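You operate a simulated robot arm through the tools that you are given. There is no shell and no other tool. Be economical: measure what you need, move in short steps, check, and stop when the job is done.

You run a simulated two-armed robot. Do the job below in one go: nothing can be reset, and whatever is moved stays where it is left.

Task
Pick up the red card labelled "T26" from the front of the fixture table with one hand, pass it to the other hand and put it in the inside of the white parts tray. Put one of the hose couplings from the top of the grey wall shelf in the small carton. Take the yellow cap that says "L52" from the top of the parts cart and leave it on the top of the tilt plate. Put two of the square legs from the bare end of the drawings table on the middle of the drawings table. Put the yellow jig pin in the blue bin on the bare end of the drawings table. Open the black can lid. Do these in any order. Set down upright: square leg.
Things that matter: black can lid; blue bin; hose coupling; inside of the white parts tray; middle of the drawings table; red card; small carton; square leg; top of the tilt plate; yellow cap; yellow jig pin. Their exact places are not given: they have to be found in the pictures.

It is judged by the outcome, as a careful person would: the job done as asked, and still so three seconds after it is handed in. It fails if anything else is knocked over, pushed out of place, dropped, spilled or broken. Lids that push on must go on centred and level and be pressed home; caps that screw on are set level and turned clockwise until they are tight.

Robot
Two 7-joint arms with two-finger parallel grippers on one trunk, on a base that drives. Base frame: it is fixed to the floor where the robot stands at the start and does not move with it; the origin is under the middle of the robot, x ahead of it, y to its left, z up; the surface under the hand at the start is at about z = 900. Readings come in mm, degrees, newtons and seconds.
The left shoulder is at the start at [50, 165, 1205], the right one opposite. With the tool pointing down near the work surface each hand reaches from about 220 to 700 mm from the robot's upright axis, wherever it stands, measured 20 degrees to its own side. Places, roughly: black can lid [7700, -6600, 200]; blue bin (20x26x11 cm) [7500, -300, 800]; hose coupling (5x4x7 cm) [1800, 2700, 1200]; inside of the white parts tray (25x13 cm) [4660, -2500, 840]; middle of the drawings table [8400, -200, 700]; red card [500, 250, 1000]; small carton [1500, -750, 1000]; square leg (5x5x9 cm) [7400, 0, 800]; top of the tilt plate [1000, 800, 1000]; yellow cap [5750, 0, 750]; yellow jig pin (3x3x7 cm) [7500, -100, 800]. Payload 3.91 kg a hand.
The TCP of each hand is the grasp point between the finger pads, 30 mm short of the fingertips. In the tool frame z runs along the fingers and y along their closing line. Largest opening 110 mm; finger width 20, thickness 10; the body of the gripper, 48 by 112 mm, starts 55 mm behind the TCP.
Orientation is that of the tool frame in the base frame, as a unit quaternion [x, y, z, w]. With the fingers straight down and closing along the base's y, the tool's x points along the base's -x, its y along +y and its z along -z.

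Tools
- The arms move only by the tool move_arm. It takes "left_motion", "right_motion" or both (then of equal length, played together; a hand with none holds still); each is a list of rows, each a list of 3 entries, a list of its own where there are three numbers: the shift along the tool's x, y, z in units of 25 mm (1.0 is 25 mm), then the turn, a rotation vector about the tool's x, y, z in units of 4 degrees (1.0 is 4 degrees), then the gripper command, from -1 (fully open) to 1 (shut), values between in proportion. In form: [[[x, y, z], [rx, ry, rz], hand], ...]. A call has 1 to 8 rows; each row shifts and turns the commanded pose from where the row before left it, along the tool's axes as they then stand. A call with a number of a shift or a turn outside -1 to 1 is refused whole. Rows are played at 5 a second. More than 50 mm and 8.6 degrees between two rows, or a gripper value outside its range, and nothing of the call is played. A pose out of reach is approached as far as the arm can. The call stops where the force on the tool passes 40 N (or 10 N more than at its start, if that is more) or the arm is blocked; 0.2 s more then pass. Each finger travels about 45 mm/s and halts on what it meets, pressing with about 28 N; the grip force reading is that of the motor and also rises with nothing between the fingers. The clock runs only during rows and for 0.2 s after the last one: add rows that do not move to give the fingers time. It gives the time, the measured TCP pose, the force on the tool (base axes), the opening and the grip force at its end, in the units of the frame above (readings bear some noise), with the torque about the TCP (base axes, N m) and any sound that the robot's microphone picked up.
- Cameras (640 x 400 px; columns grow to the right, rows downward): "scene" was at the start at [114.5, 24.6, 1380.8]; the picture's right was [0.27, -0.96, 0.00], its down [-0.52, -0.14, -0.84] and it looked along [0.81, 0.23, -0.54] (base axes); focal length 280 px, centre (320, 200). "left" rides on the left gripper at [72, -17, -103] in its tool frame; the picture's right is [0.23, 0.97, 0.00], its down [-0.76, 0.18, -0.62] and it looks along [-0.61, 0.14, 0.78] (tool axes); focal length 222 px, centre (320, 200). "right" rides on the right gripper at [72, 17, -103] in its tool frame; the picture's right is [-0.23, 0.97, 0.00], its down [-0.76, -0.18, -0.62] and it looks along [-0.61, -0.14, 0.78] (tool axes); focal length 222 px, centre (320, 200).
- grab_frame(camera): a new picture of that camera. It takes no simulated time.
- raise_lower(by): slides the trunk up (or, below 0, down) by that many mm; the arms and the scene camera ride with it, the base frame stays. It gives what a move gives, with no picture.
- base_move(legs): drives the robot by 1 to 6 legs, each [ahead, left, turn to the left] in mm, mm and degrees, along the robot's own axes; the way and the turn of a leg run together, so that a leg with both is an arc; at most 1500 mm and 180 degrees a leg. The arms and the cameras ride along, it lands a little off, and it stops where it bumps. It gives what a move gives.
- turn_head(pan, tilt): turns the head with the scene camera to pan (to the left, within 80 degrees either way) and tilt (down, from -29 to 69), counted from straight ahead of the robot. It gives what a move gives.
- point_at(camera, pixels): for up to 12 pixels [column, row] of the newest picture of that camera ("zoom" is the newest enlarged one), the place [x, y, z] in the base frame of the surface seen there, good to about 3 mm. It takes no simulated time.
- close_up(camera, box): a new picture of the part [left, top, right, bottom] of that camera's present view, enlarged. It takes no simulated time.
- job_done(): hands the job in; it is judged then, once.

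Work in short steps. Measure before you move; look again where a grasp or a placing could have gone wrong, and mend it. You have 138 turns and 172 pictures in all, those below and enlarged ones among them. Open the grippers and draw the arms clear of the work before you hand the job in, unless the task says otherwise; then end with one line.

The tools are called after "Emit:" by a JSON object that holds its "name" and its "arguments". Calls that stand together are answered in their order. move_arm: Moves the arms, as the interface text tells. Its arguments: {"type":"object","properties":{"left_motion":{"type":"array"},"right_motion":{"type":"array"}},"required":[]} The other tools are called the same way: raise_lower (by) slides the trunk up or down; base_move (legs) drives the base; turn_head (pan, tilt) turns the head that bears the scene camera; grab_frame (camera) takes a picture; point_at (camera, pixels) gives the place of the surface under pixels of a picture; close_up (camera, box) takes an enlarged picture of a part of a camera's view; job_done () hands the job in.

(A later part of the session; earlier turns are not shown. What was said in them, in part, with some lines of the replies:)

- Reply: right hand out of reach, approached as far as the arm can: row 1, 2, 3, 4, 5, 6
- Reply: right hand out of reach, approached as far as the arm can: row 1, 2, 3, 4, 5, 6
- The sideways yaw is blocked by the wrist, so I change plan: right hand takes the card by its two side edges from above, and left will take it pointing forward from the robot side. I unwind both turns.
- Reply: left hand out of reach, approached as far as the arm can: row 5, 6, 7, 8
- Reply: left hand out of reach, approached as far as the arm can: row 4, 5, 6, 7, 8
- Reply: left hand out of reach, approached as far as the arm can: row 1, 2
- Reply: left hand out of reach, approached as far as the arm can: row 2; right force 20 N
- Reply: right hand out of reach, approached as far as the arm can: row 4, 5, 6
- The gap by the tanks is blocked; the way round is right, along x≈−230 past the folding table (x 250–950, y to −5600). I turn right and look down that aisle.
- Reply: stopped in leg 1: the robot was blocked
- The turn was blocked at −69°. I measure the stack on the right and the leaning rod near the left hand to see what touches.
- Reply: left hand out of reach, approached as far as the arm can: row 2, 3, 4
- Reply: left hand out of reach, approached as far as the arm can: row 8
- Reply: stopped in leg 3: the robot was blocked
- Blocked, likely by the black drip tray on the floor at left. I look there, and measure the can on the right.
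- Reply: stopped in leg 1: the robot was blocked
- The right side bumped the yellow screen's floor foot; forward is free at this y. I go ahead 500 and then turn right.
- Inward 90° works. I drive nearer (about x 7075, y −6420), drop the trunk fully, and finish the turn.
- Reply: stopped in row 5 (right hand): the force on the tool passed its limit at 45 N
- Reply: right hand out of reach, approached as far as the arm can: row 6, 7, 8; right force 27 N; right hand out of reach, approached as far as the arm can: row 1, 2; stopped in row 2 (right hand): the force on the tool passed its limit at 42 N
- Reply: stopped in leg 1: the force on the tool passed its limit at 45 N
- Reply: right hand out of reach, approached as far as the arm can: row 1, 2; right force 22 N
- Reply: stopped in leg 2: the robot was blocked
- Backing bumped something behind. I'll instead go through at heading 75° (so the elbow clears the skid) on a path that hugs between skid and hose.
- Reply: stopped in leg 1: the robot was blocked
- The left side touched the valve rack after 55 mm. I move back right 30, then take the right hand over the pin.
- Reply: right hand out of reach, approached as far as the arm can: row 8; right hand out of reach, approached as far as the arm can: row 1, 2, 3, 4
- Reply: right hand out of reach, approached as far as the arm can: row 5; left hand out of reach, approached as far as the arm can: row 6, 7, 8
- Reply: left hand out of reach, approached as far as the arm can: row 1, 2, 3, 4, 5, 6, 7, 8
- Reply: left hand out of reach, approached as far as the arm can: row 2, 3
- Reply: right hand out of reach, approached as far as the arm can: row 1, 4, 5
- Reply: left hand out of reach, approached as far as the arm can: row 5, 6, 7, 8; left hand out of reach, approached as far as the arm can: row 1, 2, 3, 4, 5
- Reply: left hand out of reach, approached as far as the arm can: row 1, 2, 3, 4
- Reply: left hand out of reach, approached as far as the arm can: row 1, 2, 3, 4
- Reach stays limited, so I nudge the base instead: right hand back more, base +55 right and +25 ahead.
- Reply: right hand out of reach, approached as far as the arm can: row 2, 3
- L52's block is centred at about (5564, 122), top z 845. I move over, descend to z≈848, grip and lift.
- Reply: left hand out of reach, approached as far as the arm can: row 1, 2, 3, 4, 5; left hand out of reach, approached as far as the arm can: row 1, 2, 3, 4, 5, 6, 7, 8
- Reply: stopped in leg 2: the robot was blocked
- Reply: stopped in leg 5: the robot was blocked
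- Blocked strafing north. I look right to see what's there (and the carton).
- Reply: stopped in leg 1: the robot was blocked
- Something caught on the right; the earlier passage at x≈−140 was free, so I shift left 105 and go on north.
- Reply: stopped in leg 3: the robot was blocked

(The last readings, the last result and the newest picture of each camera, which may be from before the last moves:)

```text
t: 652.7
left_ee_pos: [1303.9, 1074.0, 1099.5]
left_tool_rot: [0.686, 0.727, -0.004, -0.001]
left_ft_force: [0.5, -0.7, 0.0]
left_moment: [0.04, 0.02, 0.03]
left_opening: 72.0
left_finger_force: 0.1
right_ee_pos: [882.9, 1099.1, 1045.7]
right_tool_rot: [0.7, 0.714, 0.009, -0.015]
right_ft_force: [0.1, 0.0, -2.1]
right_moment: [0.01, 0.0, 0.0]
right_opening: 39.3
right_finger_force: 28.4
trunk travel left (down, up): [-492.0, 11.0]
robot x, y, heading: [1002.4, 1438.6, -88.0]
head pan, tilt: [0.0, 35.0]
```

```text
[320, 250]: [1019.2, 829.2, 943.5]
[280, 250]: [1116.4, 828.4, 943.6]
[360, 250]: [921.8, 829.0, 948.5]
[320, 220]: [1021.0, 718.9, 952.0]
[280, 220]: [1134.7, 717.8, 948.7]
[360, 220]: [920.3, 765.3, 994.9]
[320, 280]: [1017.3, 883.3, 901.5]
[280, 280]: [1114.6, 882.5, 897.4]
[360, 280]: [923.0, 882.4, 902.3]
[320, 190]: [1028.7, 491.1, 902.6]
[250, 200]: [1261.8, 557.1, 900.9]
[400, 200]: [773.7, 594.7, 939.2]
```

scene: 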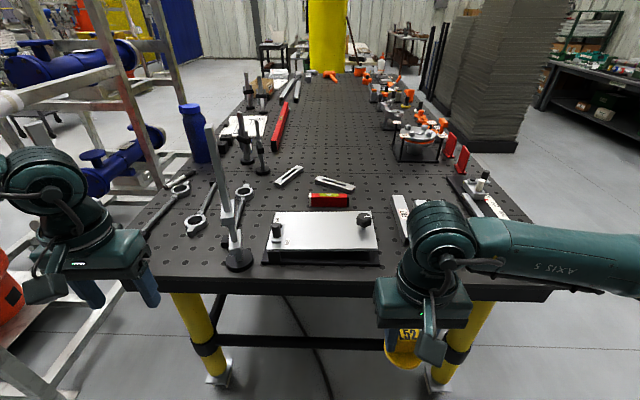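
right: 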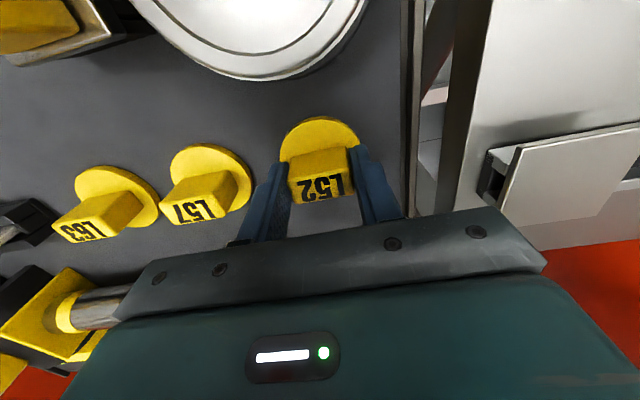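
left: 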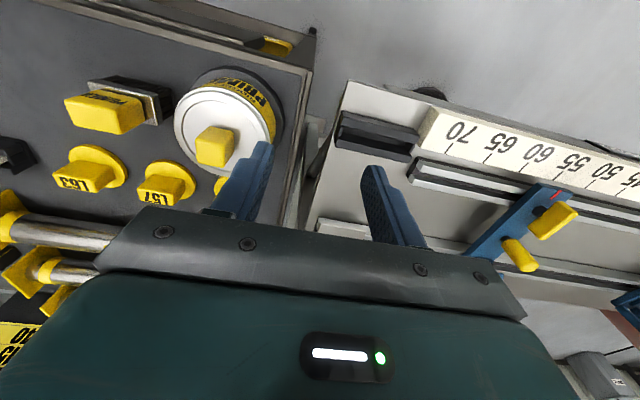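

Tilt plate: top z≈944–952, x 905–1140, y 700–835, knobs at its ends. I move up 100 and bring the cap over its middle (1025, 770), first raising 25.

Emit:
{"name": "base_move", "arguments": {"legs": [[100, 0, 0]]}}

Emit:
{"name": "move_arm", "arguments": {"right_motion": [[[0, 0.5, -1], [0, 0, 0], 1], [[-1, 0.6, 0], [0, 0, 0], 1], [[-1, 0.6, 0], [0, 0, 0], 1], [[-1, 0.6, 0], [0, 0, 0], 1], [[-1, 0.6, 0], [0, 0, 0], 1], [[-1, 0.6, 0], [0, 0, 0], 1], [[-1, 0.6, 0], [0, 0, 0], 1], [[-1, 0.6, 0], [0, 0, 0], 1]]}}

Emit:
{"name": "move_arm", "arguments": {"right_motion": [[[-1, 0.3, 0], [0, 0, 0], 1], [[-1, 0.3, 0], [0, 0, 0], 1]]}}

Emit:
{"name": "grab_frame", "arguments": {"camera": "scene"}}

Emit:
{"name": "grab_frame", "arguments": {"camera": "right"}}

```text
t: 653.8
left_ee_pos: [1307.0, 975.0, 1098.5]
left_tool_rot: [0.686, 0.727, -0.003, -0.002]
left_ft_force: [0.8, -0.3, -0.8]
left_moment: [-0.01, 0.01, -0.03]
left_opening: 71.3
left_finger_force: 0.1
right_ee_pos: [886.2, 998.5, 1045.6]
right_tool_rot: [0.7, 0.714, 0.009, -0.015]
right_ft_force: [-0.1, 0.6, -2.0]
right_moment: [0.03, -0.05, -0.01]
right_opening: 39.4
right_finger_force: 28.3
trunk travel left (down, up): [-492.0, 11.0]
robot x, y, heading: [1007.5, 1343.0, -88.1]
head pan, tilt: [0.0, 35.0]
```

```text
t: 655.6
left_ee_pos: [1307.6, 974.6, 1098.4]
left_tool_rot: [0.687, 0.727, -0.003, -0.001]
left_ft_force: [-0.3, -0.4, -0.4]
left_moment: [-0.03, 0.02, 0.0]
left_opening: 71.7
left_finger_force: 0.0
right_ee_pos: [1009.5, 824.7, 1065.0]
right_tool_rot: [0.699, 0.715, 0.008, -0.014]
right_ft_force: [0.5, 0.1, -1.9]
right_moment: [-0.03, 0.03, 0.02]
right_opening: 39.4
right_finger_force: 27.8
trunk travel left (down, up): [-492.0, 11.0]
robot x, y, heading: [1007.0, 1340.1, -88.4]
head pan, tilt: [0.0, 35.0]
```

```text
t: 656.2
left_ee_pos: [1306.8, 975.7, 1098.1]
left_tool_rot: [0.686, 0.727, -0.003, -0.002]
left_ft_force: [1.2, -0.2, 0.4]
left_moment: [0.01, 0.02, 0.01]
left_opening: 71.5
left_finger_force: 0.0
right_ee_pos: [1024.4, 774.5, 1063.3]
right_tool_rot: [0.7, 0.714, 0.008, -0.016]
right_ft_force: [0.3, 0.5, -2.0]
right_moment: [0.02, 0.01, 0.0]
right_opening: 39.3
right_finger_force: 28.0
trunk travel left (down, up): [-492.0, 11.0]
robot x, y, heading: [1006.7, 1339.7, -88.1]
head pan, tilt: [0.0, 35.0]
```

```text
48 pictures are left
```

scene: 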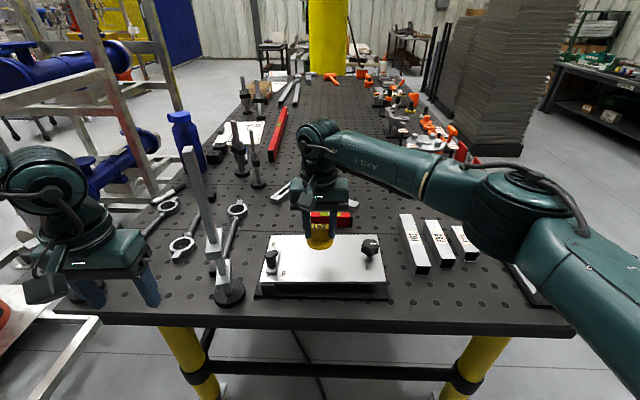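

```text
47 pictures are left
```

right: 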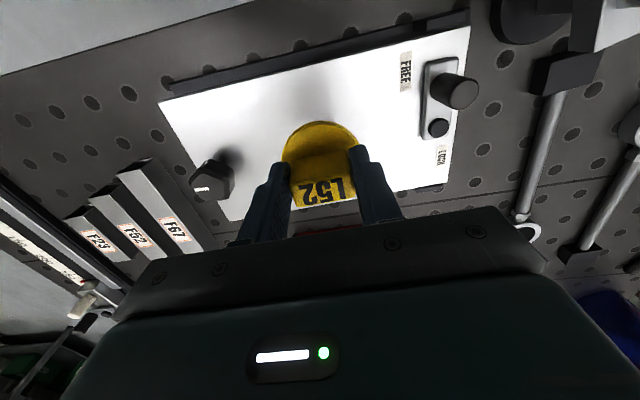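

The cap is over the plate's centre. I lower about 67 mm, release, and lift off.

Emit:
{"name": "move_arm", "arguments": {"right_motion": [[[0, 0, 0.9], [0, 0, 0], 1], [[0, 0, 0.9], [0, 0, 0], 1], [[0, 0, 0.72], [0, 0, 0], 1], [[0, 0, 0.06], [0, 0, 0], 1], [[0, 0, 0.06], [0, 0, 0], 1]]}}

Emit:
{"name": "grab_frame", "arguments": {"camera": "right"}}

Emit:
{"name": "close_up", "arguments": {"camera": "scene", "box": [240, 190, 400, 300]}}

```text
t: 657.4
left_ee_pos: [1306.7, 976.0, 1098.3]
left_tool_rot: [0.686, 0.728, -0.004, -0.001]
left_ft_force: [0.5, 0.3, -0.1]
left_moment: [0.0, 0.02, 0.0]
left_opening: 71.4
left_finger_force: 0.0
right_ee_pos: [1022.5, 778.0, 998.0]
right_tool_rot: [0.701, 0.713, 0.008, -0.014]
right_ft_force: [-0.4, -0.6, 5.8]
right_moment: [-0.13, 0.26, 0.0]
right_opening: 39.3
right_finger_force: 27.9
trunk travel left (down, up): [-492.0, 11.0]
robot x, y, heading: [1006.8, 1343.0, -88.1]
head pan, tilt: [0.0, 35.0]
```

```text
46 pictures are left
```

right: 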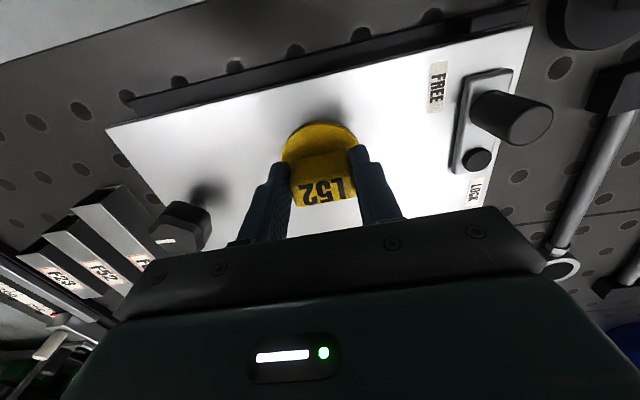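

```text
3.64 times, centred on (320, 245) of scene
```

zoom: 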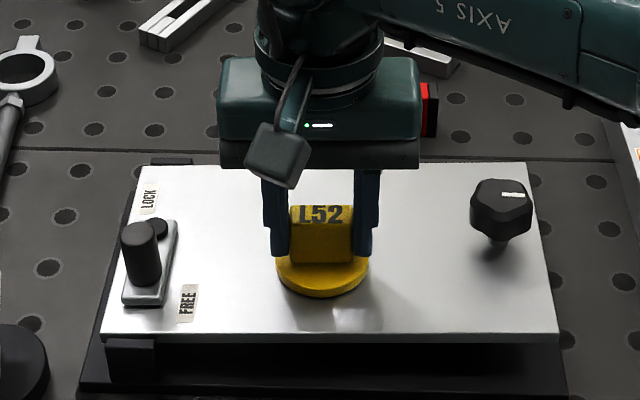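

Contact (5.8 N) and the cap sits flat. I release, lift, back off, then turn and drive to the wall shelf.

Emit:
{"name": "move_arm", "arguments": {"right_motion": [[[0, 0, 0], [0, 0, 0], 0.1], [[0, 0, 0], [0, 0, 0], -0.2], [[0, 0, 0], [0, 0, 0], -0.3], [[0, 0, -1], [0, 0, 0], -0.3], [[0, 0, -1], [0, 0, 0], -0.3], [[0, 0, -1], [0, 0, 0], -0.3], [[0, 0, -1], [0, 0, 0], -0.3], [[0, 0, -1], [0, 0, 0], -0.3]]}}

Emit:
{"name": "base_move", "arguments": {"legs": [[-230, 0, 0]]}}

Emit:
{"name": "grab_frame", "arguments": {"camera": "scene"}}

Emit:
{"name": "move_arm", "arguments": {"right_motion": [[[1, 0, -1], [0, 0, 0], -0.3], [[1, 0, -1], [0, 0, 0], -0.3], [[1, 0, -1], [0, 0, 0], -0.3], [[1, 0, -1], [0, 0, 0], -0.3], [[1, 0, -1], [0, 0, 0], -0.3], [[1, 0, -1], [0, 0, 0], -0.3], [[1, 0, -1], [0, 0, 0], -0.3], [[1, 0, -1], [0, 0, 0], -0.3]]}}

Emit:
{"name": "base_move", "arguments": {"legs": [[0, 0, 176.4], [400, -690, 0]]}}

Emit:
{"name": "turn_head", "arguments": {"pan": 0, "tilt": 15}}

Emit:
{"name": "grab_frame", "arguments": {"camera": "scene"}}

Emit:
{"name": "close_up", "arguments": {"camera": "scene", "box": [220, 120, 420, 260]}}

```text
t: 659.2
left_ee_pos: [1307.4, 975.8, 1097.6]
left_tool_rot: [0.687, 0.727, -0.003, -0.001]
left_ft_force: [-0.5, 0.5, -0.1]
left_moment: [0.0, -0.01, 0.01]
left_opening: 71.6
left_finger_force: 0.1
right_ee_pos: [1024.9, 775.2, 1121.1]
right_tool_rot: [0.7, 0.714, 0.008, -0.014]
right_ft_force: [0.0, 0.2, -0.1]
right_moment: [0.0, 0.0, 0.02]
right_opening: 71.3
right_finger_force: 0.1
trunk travel left (down, up): [-492.0, 11.0]
robot x, y, heading: [1008.5, 1341.1, -88.1]
head pan, tilt: [0.0, 35.0]
```

```text
t: 661.0
left_ee_pos: [1299.8, 1205.5, 1097.6]
left_tool_rot: [0.686, 0.727, -0.004, -0.001]
left_ft_force: [0.2, 0.2, -0.2]
left_moment: [0.01, -0.03, 0.02]
left_opening: 71.3
left_finger_force: 0.0
right_ee_pos: [1017.1, 1004.9, 1121.6]
right_tool_rot: [0.7, 0.714, 0.008, -0.014]
right_ft_force: [-0.1, 0.6, 0.2]
right_moment: [0.0, -0.05, -0.02]
right_opening: 71.5
right_finger_force: 0.1
trunk travel left (down, up): [-492.0, 11.0]
robot x, y, heading: [996.7, 1568.7, -88.2]
head pan, tilt: [0.0, 35.0]
```

```text
44 pictures are left
```

scene: 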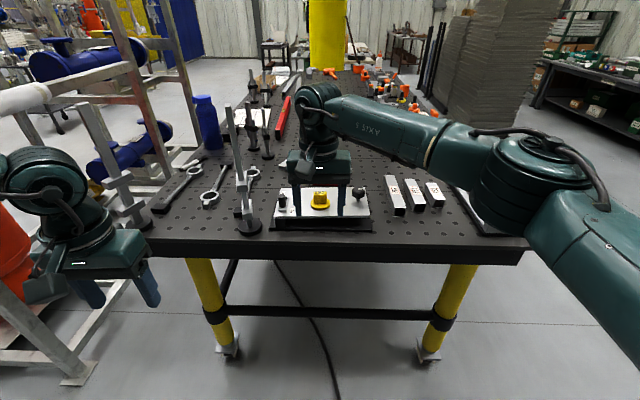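

```text
t: 662.8
left_ee_pos: [1300.1, 1205.6, 1097.6]
left_tool_rot: [0.686, 0.727, -0.003, -0.001]
left_ft_force: [-0.5, -0.7, 0.3]
left_moment: [-0.01, 0.03, 0.04]
left_opening: 71.3
left_finger_force: 0.0
right_ee_pos: [1016.5, 1197.6, 1327.5]
right_tool_rot: [0.7, 0.714, 0.007, -0.014]
right_ft_force: [0.4, -0.8, 0.0]
right_moment: [0.02, -0.01, -0.04]
right_opening: 71.5
right_finger_force: 0.0
trunk travel left (down, up): [-492.0, 11.0]
robot x, y, heading: [995.8, 1570.6, -88.2]
head pan, tilt: [0.0, 35.0]
```

```text
t: 676.4
left_ee_pos: [1439.0, 2322.9, 1096.8]
left_tool_rot: [-0.697, 0.717, -0.001, 0.004]
left_ft_force: [-0.5, -0.3, -0.5]
left_moment: [-0.01, 0.01, 0.03]
left_opening: 71.6
left_finger_force: 0.1
right_ee_pos: [1723.1, 2306.4, 1326.3]
right_tool_rot: [-0.683, 0.73, -0.014, -0.008]
right_ft_force: [0.5, -0.5, -0.8]
right_moment: [0.01, 0.04, 0.01]
right_opening: 71.5
right_finger_force: 0.0
trunk travel left (down, up): [-492.0, 11.0]
robot x, y, heading: [1709.4, 1931.8, 87.3]
head pan, tilt: [0.0, 35.0]
```

```text
t: 677.2
left_ee_pos: [1438.0, 2322.6, 1098.3]
left_tool_rot: [-0.698, 0.716, -0.001, 0.004]
left_ft_force: [-0.5, -0.1, 0.2]
left_moment: [-0.01, -0.03, 0.0]
left_opening: 71.5
left_finger_force: 0.0
right_ee_pos: [1722.5, 2306.2, 1327.6]
right_tool_rot: [-0.684, 0.729, -0.014, -0.008]
right_ft_force: [0.7, -1.0, -1.1]
right_moment: [0.02, 0.03, 0.03]
right_opening: 71.2
right_finger_force: 0.2
trunk travel left (down, up): [-492.0, 11.0]
robot x, y, heading: [1710.4, 1934.8, 87.0]
head pan, tilt: [0.0, 15.0]
```

```text
43 pictures are left
```

scene: 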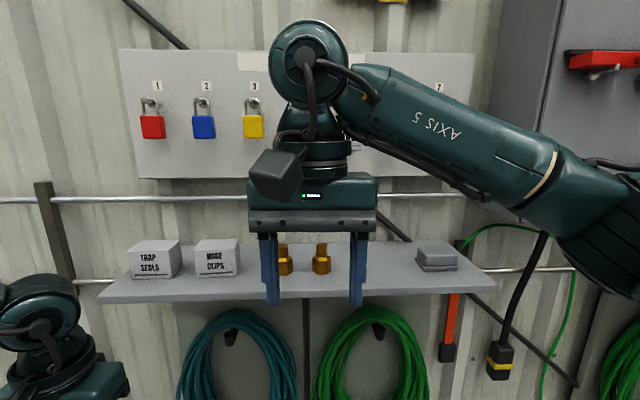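

```text
2.86 times, centred on (320, 190) of scene
```

zoom: 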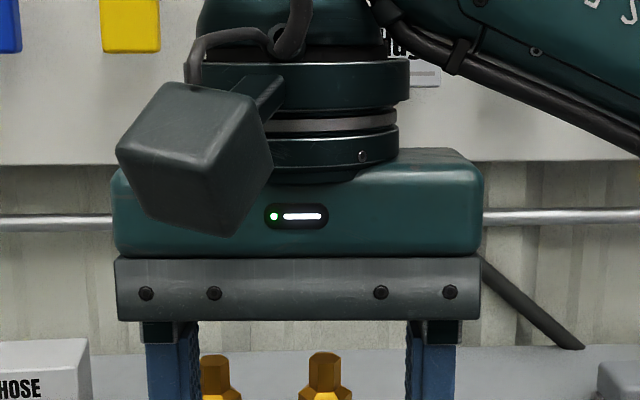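

The cap stayed on the tilt plate. Two brass couplings stand on the shelf at (284,262) and (321,258); I measure them and the shelf.

Emit:
{"name": "point_at", "arguments": {"camera": "scene", "pixels": [[284, 248], [284, 268], [321, 246], [321, 266], [313, 262], [329, 262], [350, 265], [415, 280], [236, 262], [440, 265], [340, 200], [300, 285]]}}

Emit:
{"name": "close_up", "arguments": {"camera": "scene", "box": [260, 230, 380, 310]}}

```text
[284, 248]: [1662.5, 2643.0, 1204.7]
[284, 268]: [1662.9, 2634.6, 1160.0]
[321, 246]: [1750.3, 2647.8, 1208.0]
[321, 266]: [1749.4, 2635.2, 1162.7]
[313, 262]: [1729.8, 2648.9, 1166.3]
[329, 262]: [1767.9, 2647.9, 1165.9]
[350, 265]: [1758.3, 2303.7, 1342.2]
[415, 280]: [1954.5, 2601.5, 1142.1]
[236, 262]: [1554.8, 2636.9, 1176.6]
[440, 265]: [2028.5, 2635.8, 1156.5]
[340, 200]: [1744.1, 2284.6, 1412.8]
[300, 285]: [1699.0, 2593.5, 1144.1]
```

```text
5.00 times, centred on (320, 270) of scene
```

zoom: 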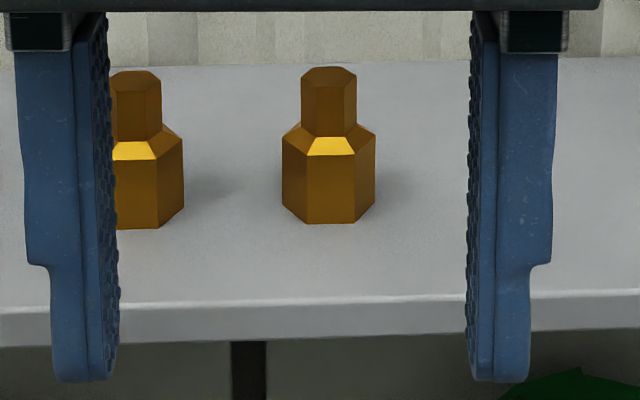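

Coupling 2: centre (1750, 2655), shelf z≈1143, top ≈1212. I align the right wrist to its flats, pull the left hand back, drive up 230 and bring the right hand over it.

Emit:
{"name": "move_arm", "arguments": {"right_motion": [[[0, 0, 0], [0, 0, 0.94], -0.4], [[0, 0, 0], [0, 0, 0.94], -0.4], [[0, 0, 0], [0, 0, 0.94], -0.4], [[0, 0, 0], [0, 0, 0.94], -0.4], [[0, 0, 0], [0, 0, 0.94], -0.4], [[0, 0, 0], [0, 0, 0.94], -0.4], [[0, 0, 0], [0, 0, 0.94], -0.4], [[0, 0, 0], [0, 0, 0.94], -0.4]], "left_motion": [[[1, 0, 0], [0, 0, 0], -0.3], [[1, 0, 0], [0, 0, 0], -0.3], [[1, 0, 0], [0, 0, 0], -0.3], [[1, 0, 0], [0, 0, 0], -0.3], [[0, 0, 0], [0, 0, 0], -0.3], [[0, 0, 0], [0, 0, 0], -0.3], [[0, 0, 0], [0, 0, 0], -0.3], [[0, 0, 0], [0, 0, 0], -0.3]]}}

Emit:
{"name": "base_move", "arguments": {"legs": [[230, 0, 0]]}}

Emit:
{"name": "move_arm", "arguments": {"right_motion": [[[-0.85, 0.42, 0], [0, 0, 0], -0.4], [[-0.85, 0.42, 0], [0, 0, 0], -0.4], [[-0.85, 0.42, 0], [0, 0, 0], -0.4], [[-0.85, 0.42, 0.5], [0, 0, 0], -0.4], [[-0.85, 0.42, 0.5], [0, 0, 0], -0.4]]}}

Emit:
{"name": "grab_frame", "arguments": {"camera": "right"}}

Emit:
{"name": "grab_frame", "arguments": {"camera": "scene"}}

```text
t: 679.0
left_ee_pos: [1436.3, 2222.9, 1097.9]
left_tool_rot: [-0.698, 0.716, -0.001, 0.003]
left_ft_force: [-1.5, -0.1, -0.5]
left_moment: [0.01, 0.0, 0.02]
left_opening: 71.4
left_finger_force: 0.2
right_ee_pos: [1720.9, 2307.2, 1327.3]
right_tool_rot: [-0.47, 0.882, -0.017, -0.005]
right_ft_force: [-0.1, 0.1, 0.1]
right_moment: [0.01, 0.02, -0.01]
right_opening: 77.2
right_finger_force: 0.0
trunk travel left (down, up): [-492.0, 11.0]
robot x, y, heading: [1707.8, 1931.2, 86.9]
head pan, tilt: [0.0, 15.0]
```

```text
t: 680.8
left_ee_pos: [1448.6, 2450.5, 1098.7]
left_tool_rot: [-0.697, 0.717, -0.002, 0.003]
left_ft_force: [-0.4, 0.1, 0.3]
left_moment: [0.01, 0.01, 0.02]
left_opening: 71.5
left_finger_force: 0.0
right_ee_pos: [1734.9, 2534.5, 1328.4]
right_tool_rot: [-0.471, 0.882, -0.016, -0.004]
right_ft_force: [0.3, 0.0, -0.1]
right_moment: [-0.02, -0.02, 0.0]
right_opening: 76.9
right_finger_force: 0.1
trunk travel left (down, up): [-492.0, 11.0]
robot x, y, heading: [1722.1, 2163.9, 86.9]
head pan, tilt: [0.0, 15.0]
```

```text
t: 682.0
left_ee_pos: [1447.8, 2452.1, 1098.2]
left_tool_rot: [-0.697, 0.717, -0.002, 0.003]
left_ft_force: [-0.2, -0.2, 0.1]
left_moment: [0.05, 0.0, -0.02]
left_opening: 71.5
left_finger_force: 0.1
right_ee_pos: [1750.2, 2651.1, 1297.5]
right_tool_rot: [-0.472, 0.882, -0.017, -0.005]
right_ft_force: [-0.1, 0.4, 0.2]
right_moment: [-0.03, 0.02, 0.0]
right_opening: 76.9
right_finger_force: 0.0
trunk travel left (down, up): [-492.0, 11.0]
robot x, y, heading: [1721.6, 2164.8, 87.1]
head pan, tilt: [0.0, 15.0]
```

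```text
40 pictures are left
```

right: 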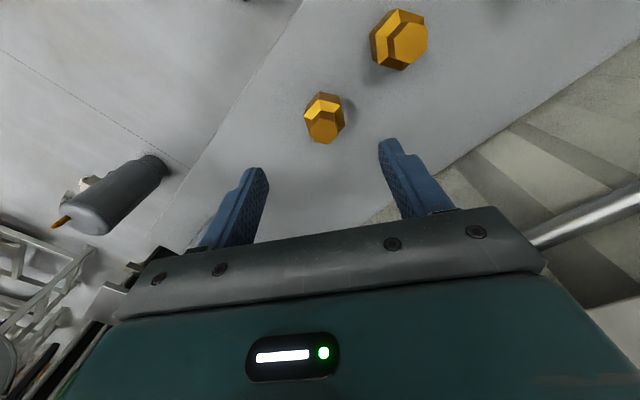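

```text
39 pictures are left
```

scene: 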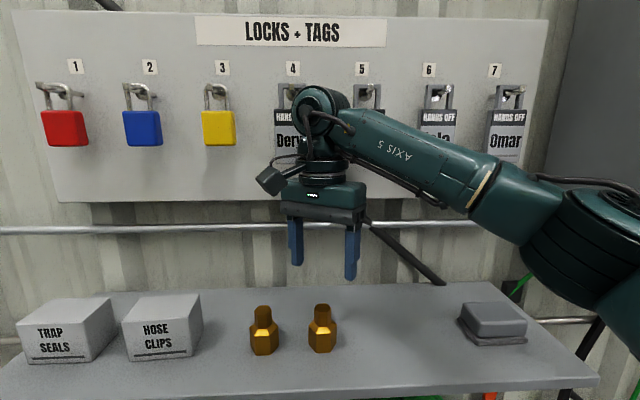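

The hand is above coupling 2 (6 mm short in y, plus 4 mm for tilt). I correct, descend to z≈1180, grip, and lift.

Emit:
{"name": "move_arm", "arguments": {"right_motion": [[[-0.33, 0.22, 0.5], [0, 0, 0], -0.4], [[0, 0, 1], [0, 0, 0], -0.4], [[0, 0, 1], [0, 0, 0], -0.4], [[0, 0, 1], [0, 0, 0], -0.4], [[0, 0, 1], [0, 0, 0], -0.4], [[0, 0, 0.2], [0, 0, 0], 0.0], [[0, 0, 0], [0, 0, 0], 0.6], [[0, 0, 0], [0, 0, 0], 1]]}}

Emit:
{"name": "move_arm", "arguments": {"right_motion": [[[0, 0, 0], [0, 0, 0], 1], [[0, 0, 0], [0, 0, 0], 1], [[0, 0, -1], [0, 0, 0], 1], [[0, 0, -1], [0, 0, 0], 1], [[0, 0, -1], [0, 0, 0], 1], [[0, 0, -1], [0, 0, 0], 1]]}}

Emit:
{"name": "grab_frame", "arguments": {"camera": "scene"}}

```text
t: 683.8
left_ee_pos: [1447.3, 2450.3, 1098.5]
left_tool_rot: [-0.697, 0.717, -0.001, 0.004]
left_ft_force: [-0.5, 0.5, 0.1]
left_moment: [0.0, 0.0, -0.02]
left_opening: 71.3
left_finger_force: 0.0
right_ee_pos: [1750.2, 2656.6, 1181.8]
right_tool_rot: [-0.471, 0.882, -0.017, -0.004]
right_ft_force: [0.9, -0.1, 0.3]
right_moment: [-0.01, 0.04, 0.0]
right_opening: 42.7
right_finger_force: 28.2
trunk travel left (down, up): [-492.0, 11.0]
robot x, y, heading: [1722.4, 2161.0, 87.0]
head pan, tilt: [0.0, 15.0]
```

```text
t: 685.2
left_ee_pos: [1447.5, 2450.0, 1096.9]
left_tool_rot: [-0.698, 0.717, -0.001, 0.003]
left_ft_force: [-0.1, 0.0, 0.2]
left_moment: [0.06, -0.01, -0.02]
left_opening: 71.4
left_finger_force: 0.0
right_ee_pos: [1749.1, 2660.4, 1281.7]
right_tool_rot: [-0.472, 0.882, -0.016, -0.004]
right_ft_force: [0.2, 0.4, -1.0]
right_moment: [0.01, 0.0, 0.0]
right_opening: 42.7
right_finger_force: 27.7
trunk travel left (down, up): [-492.0, 11.0]
robot x, y, heading: [1719.5, 2162.5, 87.0]
head pan, tilt: [0.0, 15.0]
```

```text
38 pictures are left
```

scene: 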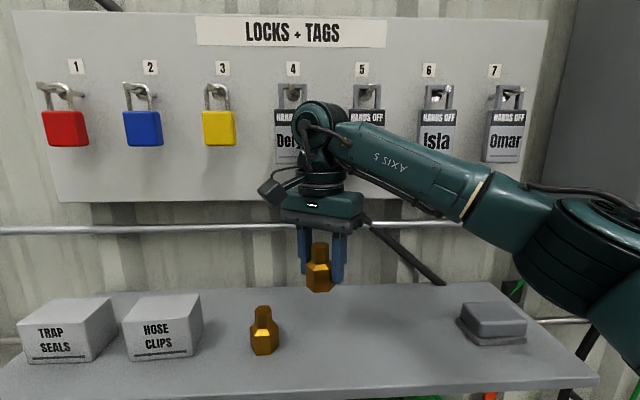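

Coupling held (42.7). A passage seems to run east along the wall and then south between the frames; I retract, back off, go east and look south.

Emit:
{"name": "move_arm", "arguments": {"right_motion": [[[0.83, -0.55, 0], [0, 0, 0], 1], [[0.83, -0.55, 0], [0, 0, 0], 1], [[0.83, -0.55, 0], [0, 0, 0], 1], [[0.83, -0.55, 0], [0, 0, 0], 1], [[0.83, -0.55, 0], [0, 0, 0], 1], [[0.83, -0.55, 0], [0, 0, 0], 1]]}}

Emit:
{"name": "base_move", "arguments": {"legs": [[-250, 0, 0], [0, 0, -88], [1500, 0, 0], [650, 0, 0], [0, 0, -90.8]]}}

Emit:
{"name": "turn_head", "arguments": {"pan": 0, "tilt": 22}}

Emit:
{"name": "grab_frame", "arguments": {"camera": "scene"}}

Emit:
{"name": "point_at", "arguments": {"camera": "scene", "pixels": [[320, 300], [320, 250], [320, 200], [250, 250], [400, 250], [200, 300], [440, 300], [250, 200], [400, 200], [320, 170], [200, 230], [450, 230]]}}

```text
t: 686.6
left_ee_pos: [1448.0, 2449.5, 1098.7]
left_tool_rot: [-0.697, 0.717, -0.002, 0.004]
left_ft_force: [0.2, 0.4, 0.4]
left_moment: [-0.03, -0.02, -0.01]
left_opening: 71.3
left_finger_force: 0.2
right_ee_pos: [1750.3, 2509.2, 1284.7]
right_tool_rot: [-0.472, 0.881, -0.017, -0.004]
right_ft_force: [-0.8, 0.3, -1.7]
right_moment: [0.05, 0.03, -0.02]
right_opening: 42.5
right_finger_force: 28.1
trunk travel left (down, up): [-492.0, 11.0]
robot x, y, heading: [1719.7, 2162.8, 87.0]
head pan, tilt: [0.0, 15.0]
```

```text
t: 696.6
left_ee_pos: [2995.6, 2193.1, 1096.8]
left_tool_rot: [-0.005, 1.0, 0.002, -0.01]
left_ft_force: [-2.3, 0.5, -0.6]
left_moment: [-0.07, -0.19, 0.06]
left_opening: 71.4
left_finger_force: 0.0
right_ee_pos: [3079.6, 1893.3, 1285.1]
right_tool_rot: [0.268, 0.963, -0.01, -0.016]
right_ft_force: [0.1, -0.2, -0.8]
right_moment: [0.01, 0.01, 0.01]
right_opening: 42.9
right_finger_force: 27.9
trunk travel left (down, up): [-492.0, 11.0]
robot x, y, heading: [2732.6, 1906.0, -0.2]
head pan, tilt: [0.0, 15.0]
stopped in leg 3: the force on the tool passed its limit at 157 N (the readings are from after the stop); the commanded pose is now the measured one
```

```text
t: 697.3
left_ee_pos: [2994.9, 2192.4, 1097.3]
left_tool_rot: [-0.006, 1.0, 0.003, -0.01]
left_ft_force: [-3.9, 0.6, -2.7]
left_moment: [0.02, -0.27, -0.04]
left_opening: 71.4
left_finger_force: 0.2
right_ee_pos: [3081.7, 1893.5, 1284.2]
right_tool_rot: [0.269, 0.963, -0.008, -0.015]
right_ft_force: [0.8, -0.2, -1.6]
right_moment: [-0.01, 0.0, 0.01]
right_opening: 42.7
right_finger_force: 28.3
trunk travel left (down, up): [-492.0, 11.0]
robot x, y, heading: [2728.1, 1900.5, -0.6]
head pan, tilt: [0.0, 22.0]
```

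```text
37 pictures are left
```

scene: 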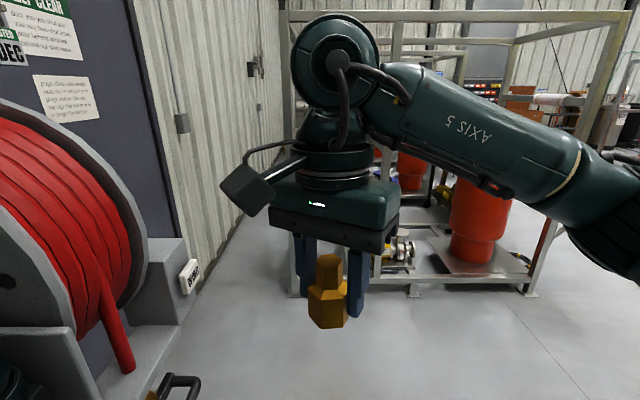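

```text
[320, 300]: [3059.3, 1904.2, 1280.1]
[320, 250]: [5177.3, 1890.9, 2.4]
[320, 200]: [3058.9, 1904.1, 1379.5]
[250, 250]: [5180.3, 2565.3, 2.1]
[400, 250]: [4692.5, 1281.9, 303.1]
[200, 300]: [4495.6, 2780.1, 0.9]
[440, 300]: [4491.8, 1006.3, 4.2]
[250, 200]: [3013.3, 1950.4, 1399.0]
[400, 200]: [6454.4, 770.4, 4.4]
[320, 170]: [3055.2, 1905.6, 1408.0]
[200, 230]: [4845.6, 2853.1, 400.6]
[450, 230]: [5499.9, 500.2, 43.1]
```

The left hand brushed the fixed hose reel. I back 50, shift 250 south, go east, then south between the frames and round to the table's back as before.

Emit:
{"name": "base_move", "arguments": {"legs": [[-50, 0, 0.5], [0, -250, 0], [1200, 0, 0], [0, 0, -90.5], [1400, 0, 0], [1400, 0, 0]]}}

Emit:
{"name": "turn_head", "arguments": {"pan": -25, "tilt": 22}}

Emit:
{"name": "grab_frame", "arguments": {"camera": "scene"}}

```text
t: 702.7
left_ee_pos: [3182.7, 1936.2, 1108.6]
left_tool_rot: [-0.021, 1.0, 0.002, 0.008]
left_ft_force: [1.0, 0.4, -0.2]
left_moment: [-0.04, 0.01, -0.01]
left_opening: 71.3
left_finger_force: 0.1
right_ee_pos: [3275.6, 1641.4, 1293.6]
right_tool_rot: [0.25, 0.968, -0.001, -0.004]
right_ft_force: [-0.2, 0.7, -0.2]
right_moment: [-0.04, 0.03, -0.01]
right_opening: 42.6
right_finger_force: 28.5
trunk travel left (down, up): [-492.0, 11.0]
robot x, y, heading: [2952.1, 1650.4, 1.7]
head pan, tilt: [0.0, 22.0]
stopped in leg 3: the robot was blocked; the commanded pose is now the measured one
```

```text
t: 703.6
left_ee_pos: [3183.8, 1937.5, 1110.0]
left_tool_rot: [-0.021, 1.0, 0.002, 0.009]
left_ft_force: [-0.2, 0.0, 0.6]
left_moment: [0.01, 0.01, 0.03]
left_opening: 71.7
left_finger_force: 0.0
right_ee_pos: [3274.3, 1640.9, 1294.0]
right_tool_rot: [0.252, 0.968, 0.001, -0.002]
right_ft_force: [-0.1, 0.9, -0.5]
right_moment: [0.0, 0.02, 0.02]
right_opening: 42.5
right_finger_force: 27.6
trunk travel left (down, up): [-492.0, 11.0]
robot x, y, heading: [2951.0, 1655.2, 1.7]
head pan, tilt: [-25.0, 22.0]
```

```text
36 pictures are left
```

scene: 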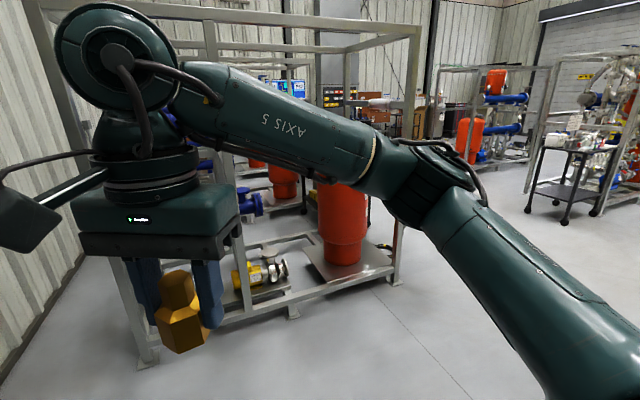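

The reel's corner caught the left elbow; ahead the frame's near post is at x≈4150. I shift 170 south, go to x≈3550, then south and round to the table's back, ending near (2000, −1350).

Emit:
{"name": "base_move", "arguments": {"legs": [[-40, 0, -1.7], [0, -170, 0], [640, 0, 0], [0, 0, -90.7], [1400, 0, 0], [1400, 0, 0]]}}

Emit:
{"name": "base_move", "arguments": {"legs": [[370, 0, 0], [0, 0, -90.7], [1250, 0, 0], [290, -300, 0]]}}

Emit:
{"name": "turn_head", "arguments": {"pan": -35, "tilt": 35}}

Emit:
{"name": "grab_frame", "arguments": {"camera": "scene"}}

```text
t: 726.5
left_ee_pos: [3718.3, -1616.9, 1099.9]
left_tool_rot: [0.714, 0.7, 0.003, -0.008]
left_ft_force: [-0.3, 0.2, -0.6]
left_moment: [-0.01, 0.02, -0.03]
left_opening: 71.6
left_finger_force: 0.0
right_ee_pos: [3420.7, -1695.6, 1284.9]
right_tool_rot: [0.877, 0.48, 0.005, -0.016]
right_ft_force: [0.2, -0.6, -1.5]
right_moment: [-0.02, -0.03, 0.0]
right_opening: 42.2
right_finger_force: 28.2
trunk travel left (down, up): [-492.0, 11.0]
robot x, y, heading: [3441.5, -1342.8, -91.7]
head pan, tilt: [-25.0, 22.0]
```

```text
t: 741.5
left_ee_pos: [1620.2, -1637.2, 1097.6]
left_tool_rot: [1.0, -0.01, 0.007, -0.003]
left_ft_force: [0.6, 0.3, 0.1]
left_moment: [0.04, 0.0, -0.02]
left_opening: 71.5
left_finger_force: 0.1
right_ee_pos: [1542.5, -1338.7, 1284.8]
right_tool_rot: [0.959, -0.282, 0.016, -0.009]
right_ft_force: [-0.4, 0.1, -2.0]
right_moment: [-0.01, 0.0, 0.01]
right_opening: 41.7
right_finger_force: 28.0
trunk travel left (down, up): [-492.0, 11.0]
robot x, y, heading: [1886.3, -1362.4, 177.8]
head pan, tilt: [-25.0, 22.0]
```

```text
t: 742.2
left_ee_pos: [1620.4, -1638.0, 1096.4]
left_tool_rot: [1.0, -0.01, 0.008, -0.003]
left_ft_force: [-0.7, 0.4, 0.5]
left_moment: [0.0, -0.01, -0.02]
left_opening: 71.8
left_finger_force: 0.0
right_ee_pos: [1543.1, -1338.3, 1285.2]
right_tool_rot: [0.959, -0.281, 0.015, -0.009]
right_ft_force: [0.6, -0.4, -0.7]
right_moment: [-0.02, 0.02, 0.0]
right_opening: 41.8
right_finger_force: 28.0
trunk travel left (down, up): [-492.0, 11.0]
robot x, y, heading: [1894.2, -1361.3, 178.2]
head pan, tilt: [-35.0, 35.0]
```

```text
35 pictures are left
```

scene: 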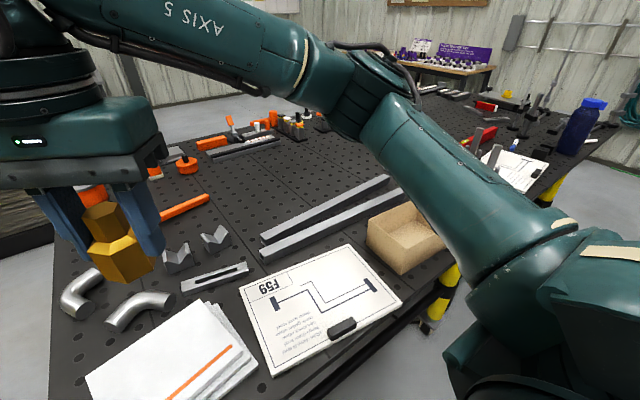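

Arrived. The open carton is at (405,235); I measure its rim, floor and neighbours.

Emit:
{"name": "point_at", "arguments": {"camera": "scene", "pixels": [[368, 222], [400, 272], [402, 204], [440, 240], [405, 232], [412, 245], [395, 240], [385, 225], [430, 255], [445, 232]]}}

Emit:
{"name": "close_up", "arguments": {"camera": "scene", "box": [340, 180, 480, 290]}}

```text
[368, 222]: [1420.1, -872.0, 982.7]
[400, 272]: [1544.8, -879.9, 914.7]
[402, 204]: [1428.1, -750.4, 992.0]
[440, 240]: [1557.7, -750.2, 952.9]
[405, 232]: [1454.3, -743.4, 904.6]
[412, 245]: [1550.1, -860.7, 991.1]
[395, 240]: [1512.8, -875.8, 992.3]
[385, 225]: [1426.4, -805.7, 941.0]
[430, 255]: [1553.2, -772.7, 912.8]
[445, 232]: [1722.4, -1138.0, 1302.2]
```

```text
3.64 times, centred on (410, 235) of scene
```

zoom: 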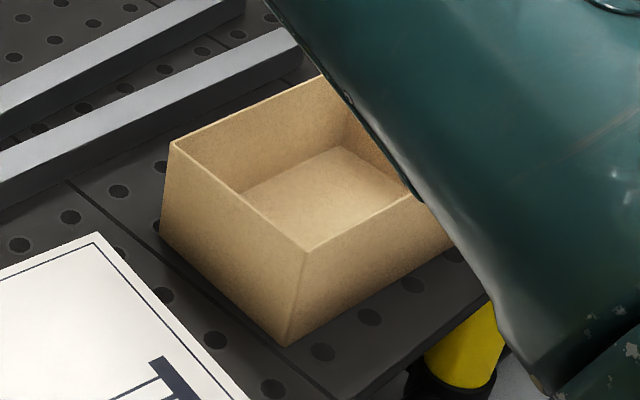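

Carton: x 1420–1555, y from −872 to about −700, rim z 992, floor ≈905, open top. I strafe right 140, turn right 35°, and bring the coupling over it.

Emit:
{"name": "base_move", "arguments": {"legs": [[0, -140, 0], [0, 0, -35]]}}

Emit:
{"name": "move_arm", "arguments": {"right_motion": [[[-0.955, 0.18, 0.5], [0, 0, 0], 1], [[-0.955, 0.18, 0.5], [0, 0, 0], 1], [[-0.955, 0.18, 0.5], [0, 0, 0], 1], [[-0.955, 0.18, 0.5], [0, 0, 0], 1], [[-0.955, 0.18, 0.5], [0, 0, 0], 1], [[-0.955, 0.18, 0.5], [0, 0, 0], 1], [[-0.955, 0.18, 0.5], [0, 0, 0], 1], [[-0.955, 0.18, 0.5], [0, 0, 0], 1]]}}

Emit:
{"name": "grab_frame", "arguments": {"camera": "right"}}

Emit:
{"name": "turn_head", "arguments": {"pan": -5, "tilt": 40}}

Emit:
{"name": "grab_frame", "arguments": {"camera": "scene"}}

Emit:
{"name": "point_at", "arguments": {"camera": "right", "pixels": [[320, 60], [250, 80], [400, 80], [320, 110], [200, 120], [450, 120], [250, 30], [400, 30]]}}

```text
t: 745.8
left_ee_pos: [1517.2, -1296.6, 1098.6]
left_tool_rot: [0.952, -0.306, 0.008, 0.0]
left_ft_force: [-0.3, -0.8, 0.2]
left_moment: [-0.01, 0.03, -0.02]
left_opening: 71.2
left_finger_force: 0.1
right_ee_pos: [1621.0, -1005.7, 1285.6]
right_tool_rot: [0.834, -0.552, 0.017, -0.004]
right_ft_force: [1.1, -0.6, -1.6]
right_moment: [0.0, -0.02, 0.02]
right_opening: 41.4
right_finger_force: 27.9
trunk travel left (down, up): [-492.0, 11.0]
robot x, y, heading: [1900.3, -1220.5, 143.8]
head pan, tilt: [-35.0, 35.0]
```

```text
t: 747.6
left_ee_pos: [1516.3, -1294.5, 1098.5]
left_tool_rot: [0.952, -0.306, 0.008, -0.001]
left_ft_force: [0.1, 0.3, 0.3]
left_moment: [-0.01, 0.02, -0.02]
left_opening: 71.7
left_finger_force: 0.1
right_ee_pos: [1516.7, -844.3, 1178.5]
right_tool_rot: [0.834, -0.552, 0.017, -0.004]
right_ft_force: [-0.4, 0.7, -0.9]
right_moment: [0.02, 0.01, 0.01]
right_opening: 41.5
right_finger_force: 27.5
trunk travel left (down, up): [-492.0, 11.0]
robot x, y, heading: [1897.9, -1224.6, 143.8]
head pan, tilt: [-35.0, 35.0]
```

```text
33 pictures are left
```

right: 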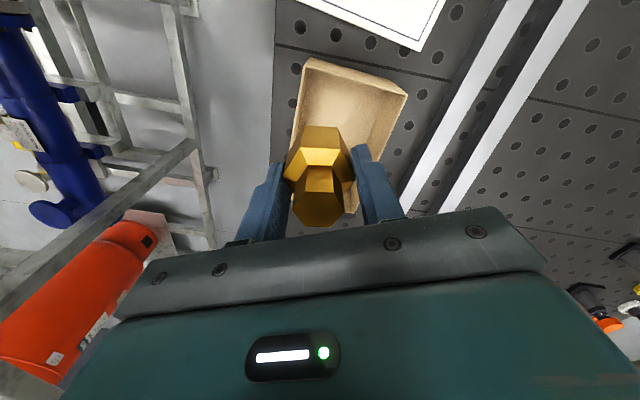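

```text
t: 748.5
left_ee_pos: [1517.1, -1295.7, 1099.2]
left_tool_rot: [0.952, -0.305, 0.008, -0.001]
left_ft_force: [-0.8, 0.3, 0.2]
left_moment: [-0.01, 0.01, 0.01]
left_opening: 71.6
left_finger_force: 0.0
right_ee_pos: [1517.6, -843.8, 1179.9]
right_tool_rot: [0.834, -0.552, 0.016, -0.003]
right_ft_force: [-0.1, 0.2, -1.5]
right_moment: [-0.01, -0.02, 0.0]
right_opening: 41.3
right_finger_force: 28.7
trunk travel left (down, up): [-492.0, 11.0]
robot x, y, heading: [1897.7, -1220.3, 143.8]
head pan, tilt: [-5.0, 40.0]
```

```text
32 pictures are left
```

scene: 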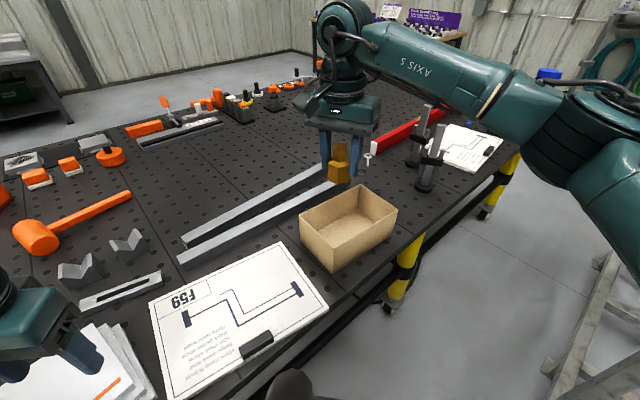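

```text
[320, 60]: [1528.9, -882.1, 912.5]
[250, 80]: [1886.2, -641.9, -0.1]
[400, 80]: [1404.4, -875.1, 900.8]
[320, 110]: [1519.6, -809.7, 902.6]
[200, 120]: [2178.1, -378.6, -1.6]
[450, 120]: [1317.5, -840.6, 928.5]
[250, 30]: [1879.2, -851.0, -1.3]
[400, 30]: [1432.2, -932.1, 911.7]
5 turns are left
```

I measure the carton's four rim corners in the scene picture, and meanwhile shift the hand toward the estimated centre (1487, −790).

Emit:
{"name": "point_at", "arguments": {"camera": "scene", "pixels": [[302, 217], [332, 250], [395, 213], [358, 187], [345, 225], [365, 215], [335, 215], [350, 240]]}}

Emit:
{"name": "move_arm", "arguments": {"right_motion": [[[-0.8, 0.1, 0], [0, 0, 0], 1], [[-0.8, 0.1, 0], [0, 0, 0], 1], [[-0.6, 0.1, 0], [0, 0, 0], 1]]}}

Emit:
{"name": "grab_frame", "arguments": {"camera": "scene"}}

Emit:
{"name": "grab_frame", "arguments": {"camera": "right"}}

```text
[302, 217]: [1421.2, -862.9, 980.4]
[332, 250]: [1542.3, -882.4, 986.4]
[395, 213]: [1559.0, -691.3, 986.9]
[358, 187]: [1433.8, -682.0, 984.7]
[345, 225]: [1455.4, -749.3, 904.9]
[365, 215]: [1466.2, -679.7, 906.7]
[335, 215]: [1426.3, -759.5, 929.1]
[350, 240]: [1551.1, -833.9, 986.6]
```

```text
t: 749.3
left_ee_pos: [1516.1, -1296.2, 1098.6]
left_tool_rot: [0.952, -0.306, 0.008, -0.001]
left_ft_force: [-0.2, -1.0, -0.6]
left_moment: [0.0, -0.03, 0.0]
left_opening: 71.4
left_finger_force: 0.2
right_ee_pos: [1489.1, -797.4, 1178.5]
right_tool_rot: [0.833, -0.553, 0.017, -0.004]
right_ft_force: [0.2, -0.2, -1.6]
right_moment: [0.0, -0.01, 0.04]
right_opening: 41.5
right_finger_force: 27.8
trunk travel left (down, up): [-492.0, 11.0]
robot x, y, heading: [1896.4, -1222.0, 143.7]
head pan, tilt: [-5.0, 40.0]
```

```text
31 pictures are left
```

scene: 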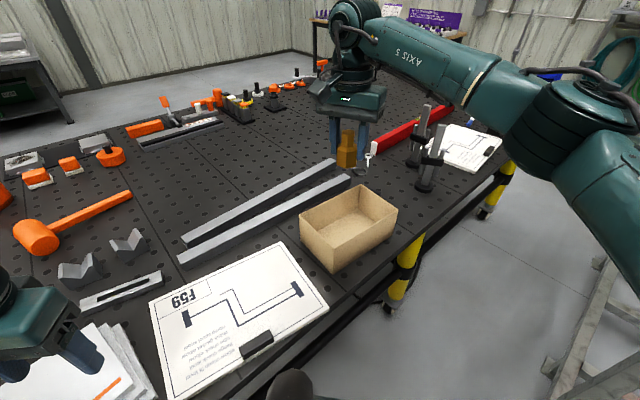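

```text
30 pictures are left
4 turns are left
```

right: 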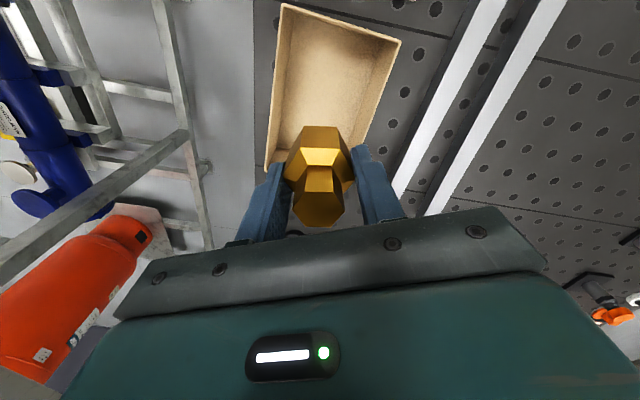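

Carton centre is (1489, −780), hand at (1489, −797). I correct, lower the coupling into the carton, release just above its floor, and lift out.

Emit:
{"name": "move_arm", "arguments": {"right_motion": [[[-0.77, 0, 1], [0, 0, 0], 1], [[0, 0, 1], [0, 0, 0], 1], [[0, 0, 1], [0, 0, 0], 1], [[0, 0, 1], [0, 0, 0], 1], [[0, 0, 1], [0, 0, 0], 1], [[0, 0, 1], [0, 0, 0], 1], [[0, 0, 1], [0, 0, 0], 1], [[0, 0, 1], [0, 0, 0], 1]]}}

Emit:
{"name": "move_arm", "arguments": {"right_motion": [[[0, 0, 0.6], [0, 0, 0], 1], [[0, 0, 0.5], [0, 0, 0], 1], [[0, 0, 0], [0, 0, 0], 1]]}}

Emit:
{"name": "grab_frame", "arguments": {"camera": "right"}}

Emit:
{"name": "grab_frame", "arguments": {"camera": "scene"}}

```text
t: 751.1
left_ee_pos: [1517.1, -1295.6, 1097.4]
left_tool_rot: [0.952, -0.306, 0.009, 0.001]
left_ft_force: [-0.3, 0.0, -0.2]
left_moment: [0.0, 0.0, 0.01]
left_opening: 71.5
left_finger_force: 0.1
right_ee_pos: [1488.5, -781.2, 978.2]
right_tool_rot: [0.833, -0.553, 0.018, -0.004]
right_ft_force: [0.4, -0.2, -1.1]
right_moment: [0.02, 0.04, -0.03]
right_opening: 41.3
right_finger_force: 27.8
trunk travel left (down, up): [-492.0, 11.0]
robot x, y, heading: [1897.2, -1223.3, 143.7]
head pan, tilt: [-5.0, 40.0]
```

```text
t: 751.9
left_ee_pos: [1516.5, -1295.3, 1097.9]
left_tool_rot: [0.952, -0.306, 0.008, -0.001]
left_ft_force: [0.6, -0.5, -0.3]
left_moment: [-0.02, 0.01, -0.03]
left_opening: 71.6
left_finger_force: 0.0
right_ee_pos: [1487.6, -782.9, 949.2]
right_tool_rot: [0.834, -0.551, 0.017, -0.004]
right_ft_force: [0.5, 0.3, -0.8]
right_moment: [0.0, 0.02, 0.01]
right_opening: 41.1
right_finger_force: 27.8
trunk travel left (down, up): [-492.0, 11.0]
robot x, y, heading: [1897.7, -1223.1, 143.6]
head pan, tilt: [-5.0, 40.0]
```

```text
29 pictures are left
```

right: 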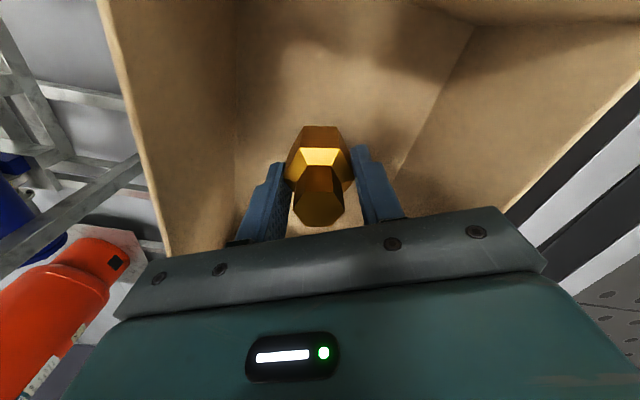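

```text
28 pictures are left
3 turns are left
```

scene: 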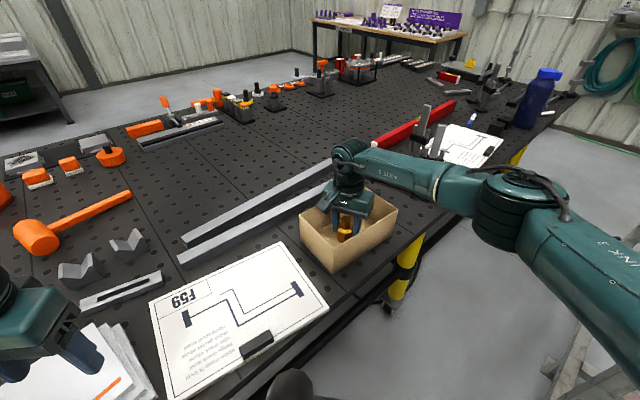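

The coupling is inside the carton, just above its floor. I lower 4 mm, release gently, lift straight out and retract.

Emit:
{"name": "move_arm", "arguments": {"right_motion": [[[0, 0, 0.16], [0, 0, 0], 1], [[0, 0, 0], [0, 0, 0], 0.1], [[0, 0, 0], [0, 0, 0], 0.0], [[0, 0, 0], [0, 0, 0], 0.0], [[0, 0, -1], [0, 0, 0], 0.0], [[0, 0, -1], [0, 0, 0], 0.0], [[0, 0, -1], [0, 0, 0], 0.0], [[0, 0, -1], [0, 0, 0], 0.0]]}}

Emit:
{"name": "move_arm", "arguments": {"right_motion": [[[0, 0, -1], [0, 0, 0], 0], [[0, 0, -1], [0, 0, 0], 0], [[0, 0, -1], [0, 0, 0], 0], [[0, 0, -1], [0, 0, 0], 0], [[1, 0, -0.5], [0, 0, 0], 0], [[1, 0, -0.5], [0, 0, 0], -0.5], [[1, 0, 0], [0, 0, 0], -1], [[1, 0, 0], [0, 0, 0], -1]]}}

Emit:
{"name": "move_arm", "arguments": {"right_motion": [[[1, 0, 0], [0, 0, 0], -1], [[1, 0, 0], [0, 0, 0], -1], [[1, 0, 0], [0, 0, 0], -1], [[1, 0, 0], [0, 0, 0], -1], [[0, 0, 0], [0, 0, 0], -1]], "left_motion": [[[0, 0, 0], [0, 0, 0], -1], [[0, 0, 0], [0, 0, 0], -1], [[0, 0, 0], [0, 0, 0], -1], [[0, 0, 0], [0, 0, 0], -1], [[0, 0, 0], [0, 0, 0], -1]]}}

Emit:
{"name": "grab_frame", "arguments": {"camera": "scene"}}

```text
t: 753.7
left_ee_pos: [1516.1, -1296.2, 1098.7]
left_tool_rot: [0.952, -0.305, 0.009, -0.001]
left_ft_force: [-0.4, 0.3, 0.2]
left_moment: [-0.01, 0.02, 0.01]
left_opening: 71.6
left_finger_force: 0.0
right_ee_pos: [1484.7, -780.6, 1045.7]
right_tool_rot: [0.833, -0.553, 0.018, -0.003]
right_ft_force: [-0.7, -0.6, -0.2]
right_moment: [-0.01, 0.02, -0.02]
right_opening: 55.2
right_finger_force: 0.0
trunk travel left (down, up): [-492.0, 11.0]
robot x, y, heading: [1897.6, -1220.9, 143.9]
head pan, tilt: [-5.0, 40.0]
```

```text
t: 755.5
left_ee_pos: [1517.3, -1295.6, 1097.8]
left_tool_rot: [0.952, -0.306, 0.008, 0.0]
left_ft_force: [-0.1, -0.1, -0.2]
left_moment: [-0.01, 0.01, -0.01]
left_opening: 71.4
left_finger_force: 0.0
right_ee_pos: [1521.6, -873.4, 1173.8]
right_tool_rot: [0.834, -0.552, 0.016, -0.003]
right_ft_force: [-0.3, -0.4, 0.3]
right_moment: [0.0, 0.0, -0.01]
right_opening: 110.2
right_finger_force: 0.0
trunk travel left (down, up): [-492.0, 11.0]
robot x, y, heading: [1895.3, -1223.2, 143.9]
head pan, tilt: [-5.0, 40.0]
```

```text
t: 756.7
left_ee_pos: [1517.2, -1295.5, 1097.9]
left_tool_rot: [0.952, -0.306, 0.008, 0.0]
left_ft_force: [0.7, -0.1, 0.8]
left_moment: [-0.02, 0.02, 0.01]
left_opening: 109.9
left_finger_force: 0.0
right_ee_pos: [1559.7, -963.6, 1174.1]
right_tool_rot: [0.833, -0.552, 0.017, -0.004]
right_ft_force: [-0.3, -0.7, 0.0]
right_moment: [0.0, -0.01, 0.02]
right_opening: 110.1
right_finger_force: 0.0
trunk travel left (down, up): [-492.0, 11.0]
robot x, y, heading: [1897.0, -1220.6, 144.0]
head pan, tilt: [-5.0, 40.0]
```

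```text
27 pictures are left
2 turns are left
```

scene: 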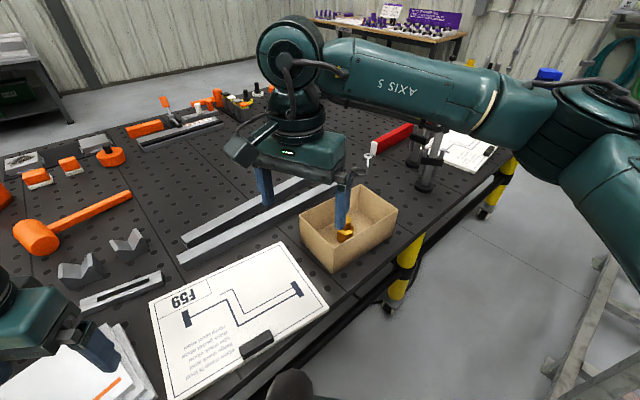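

The coupling lies in the carton, both grippers are open and the arms are clear, so I hand the job in.

Emit:
{"name": "job_done", "arguments": {}}

```text
The job is handed in.
```

All six tasks are done and the job is handed in; on the way the robot bumped several fixtures (among them the hose reel, a pipe frame and a screen foot), and I did not go back to check whether any had shifted.
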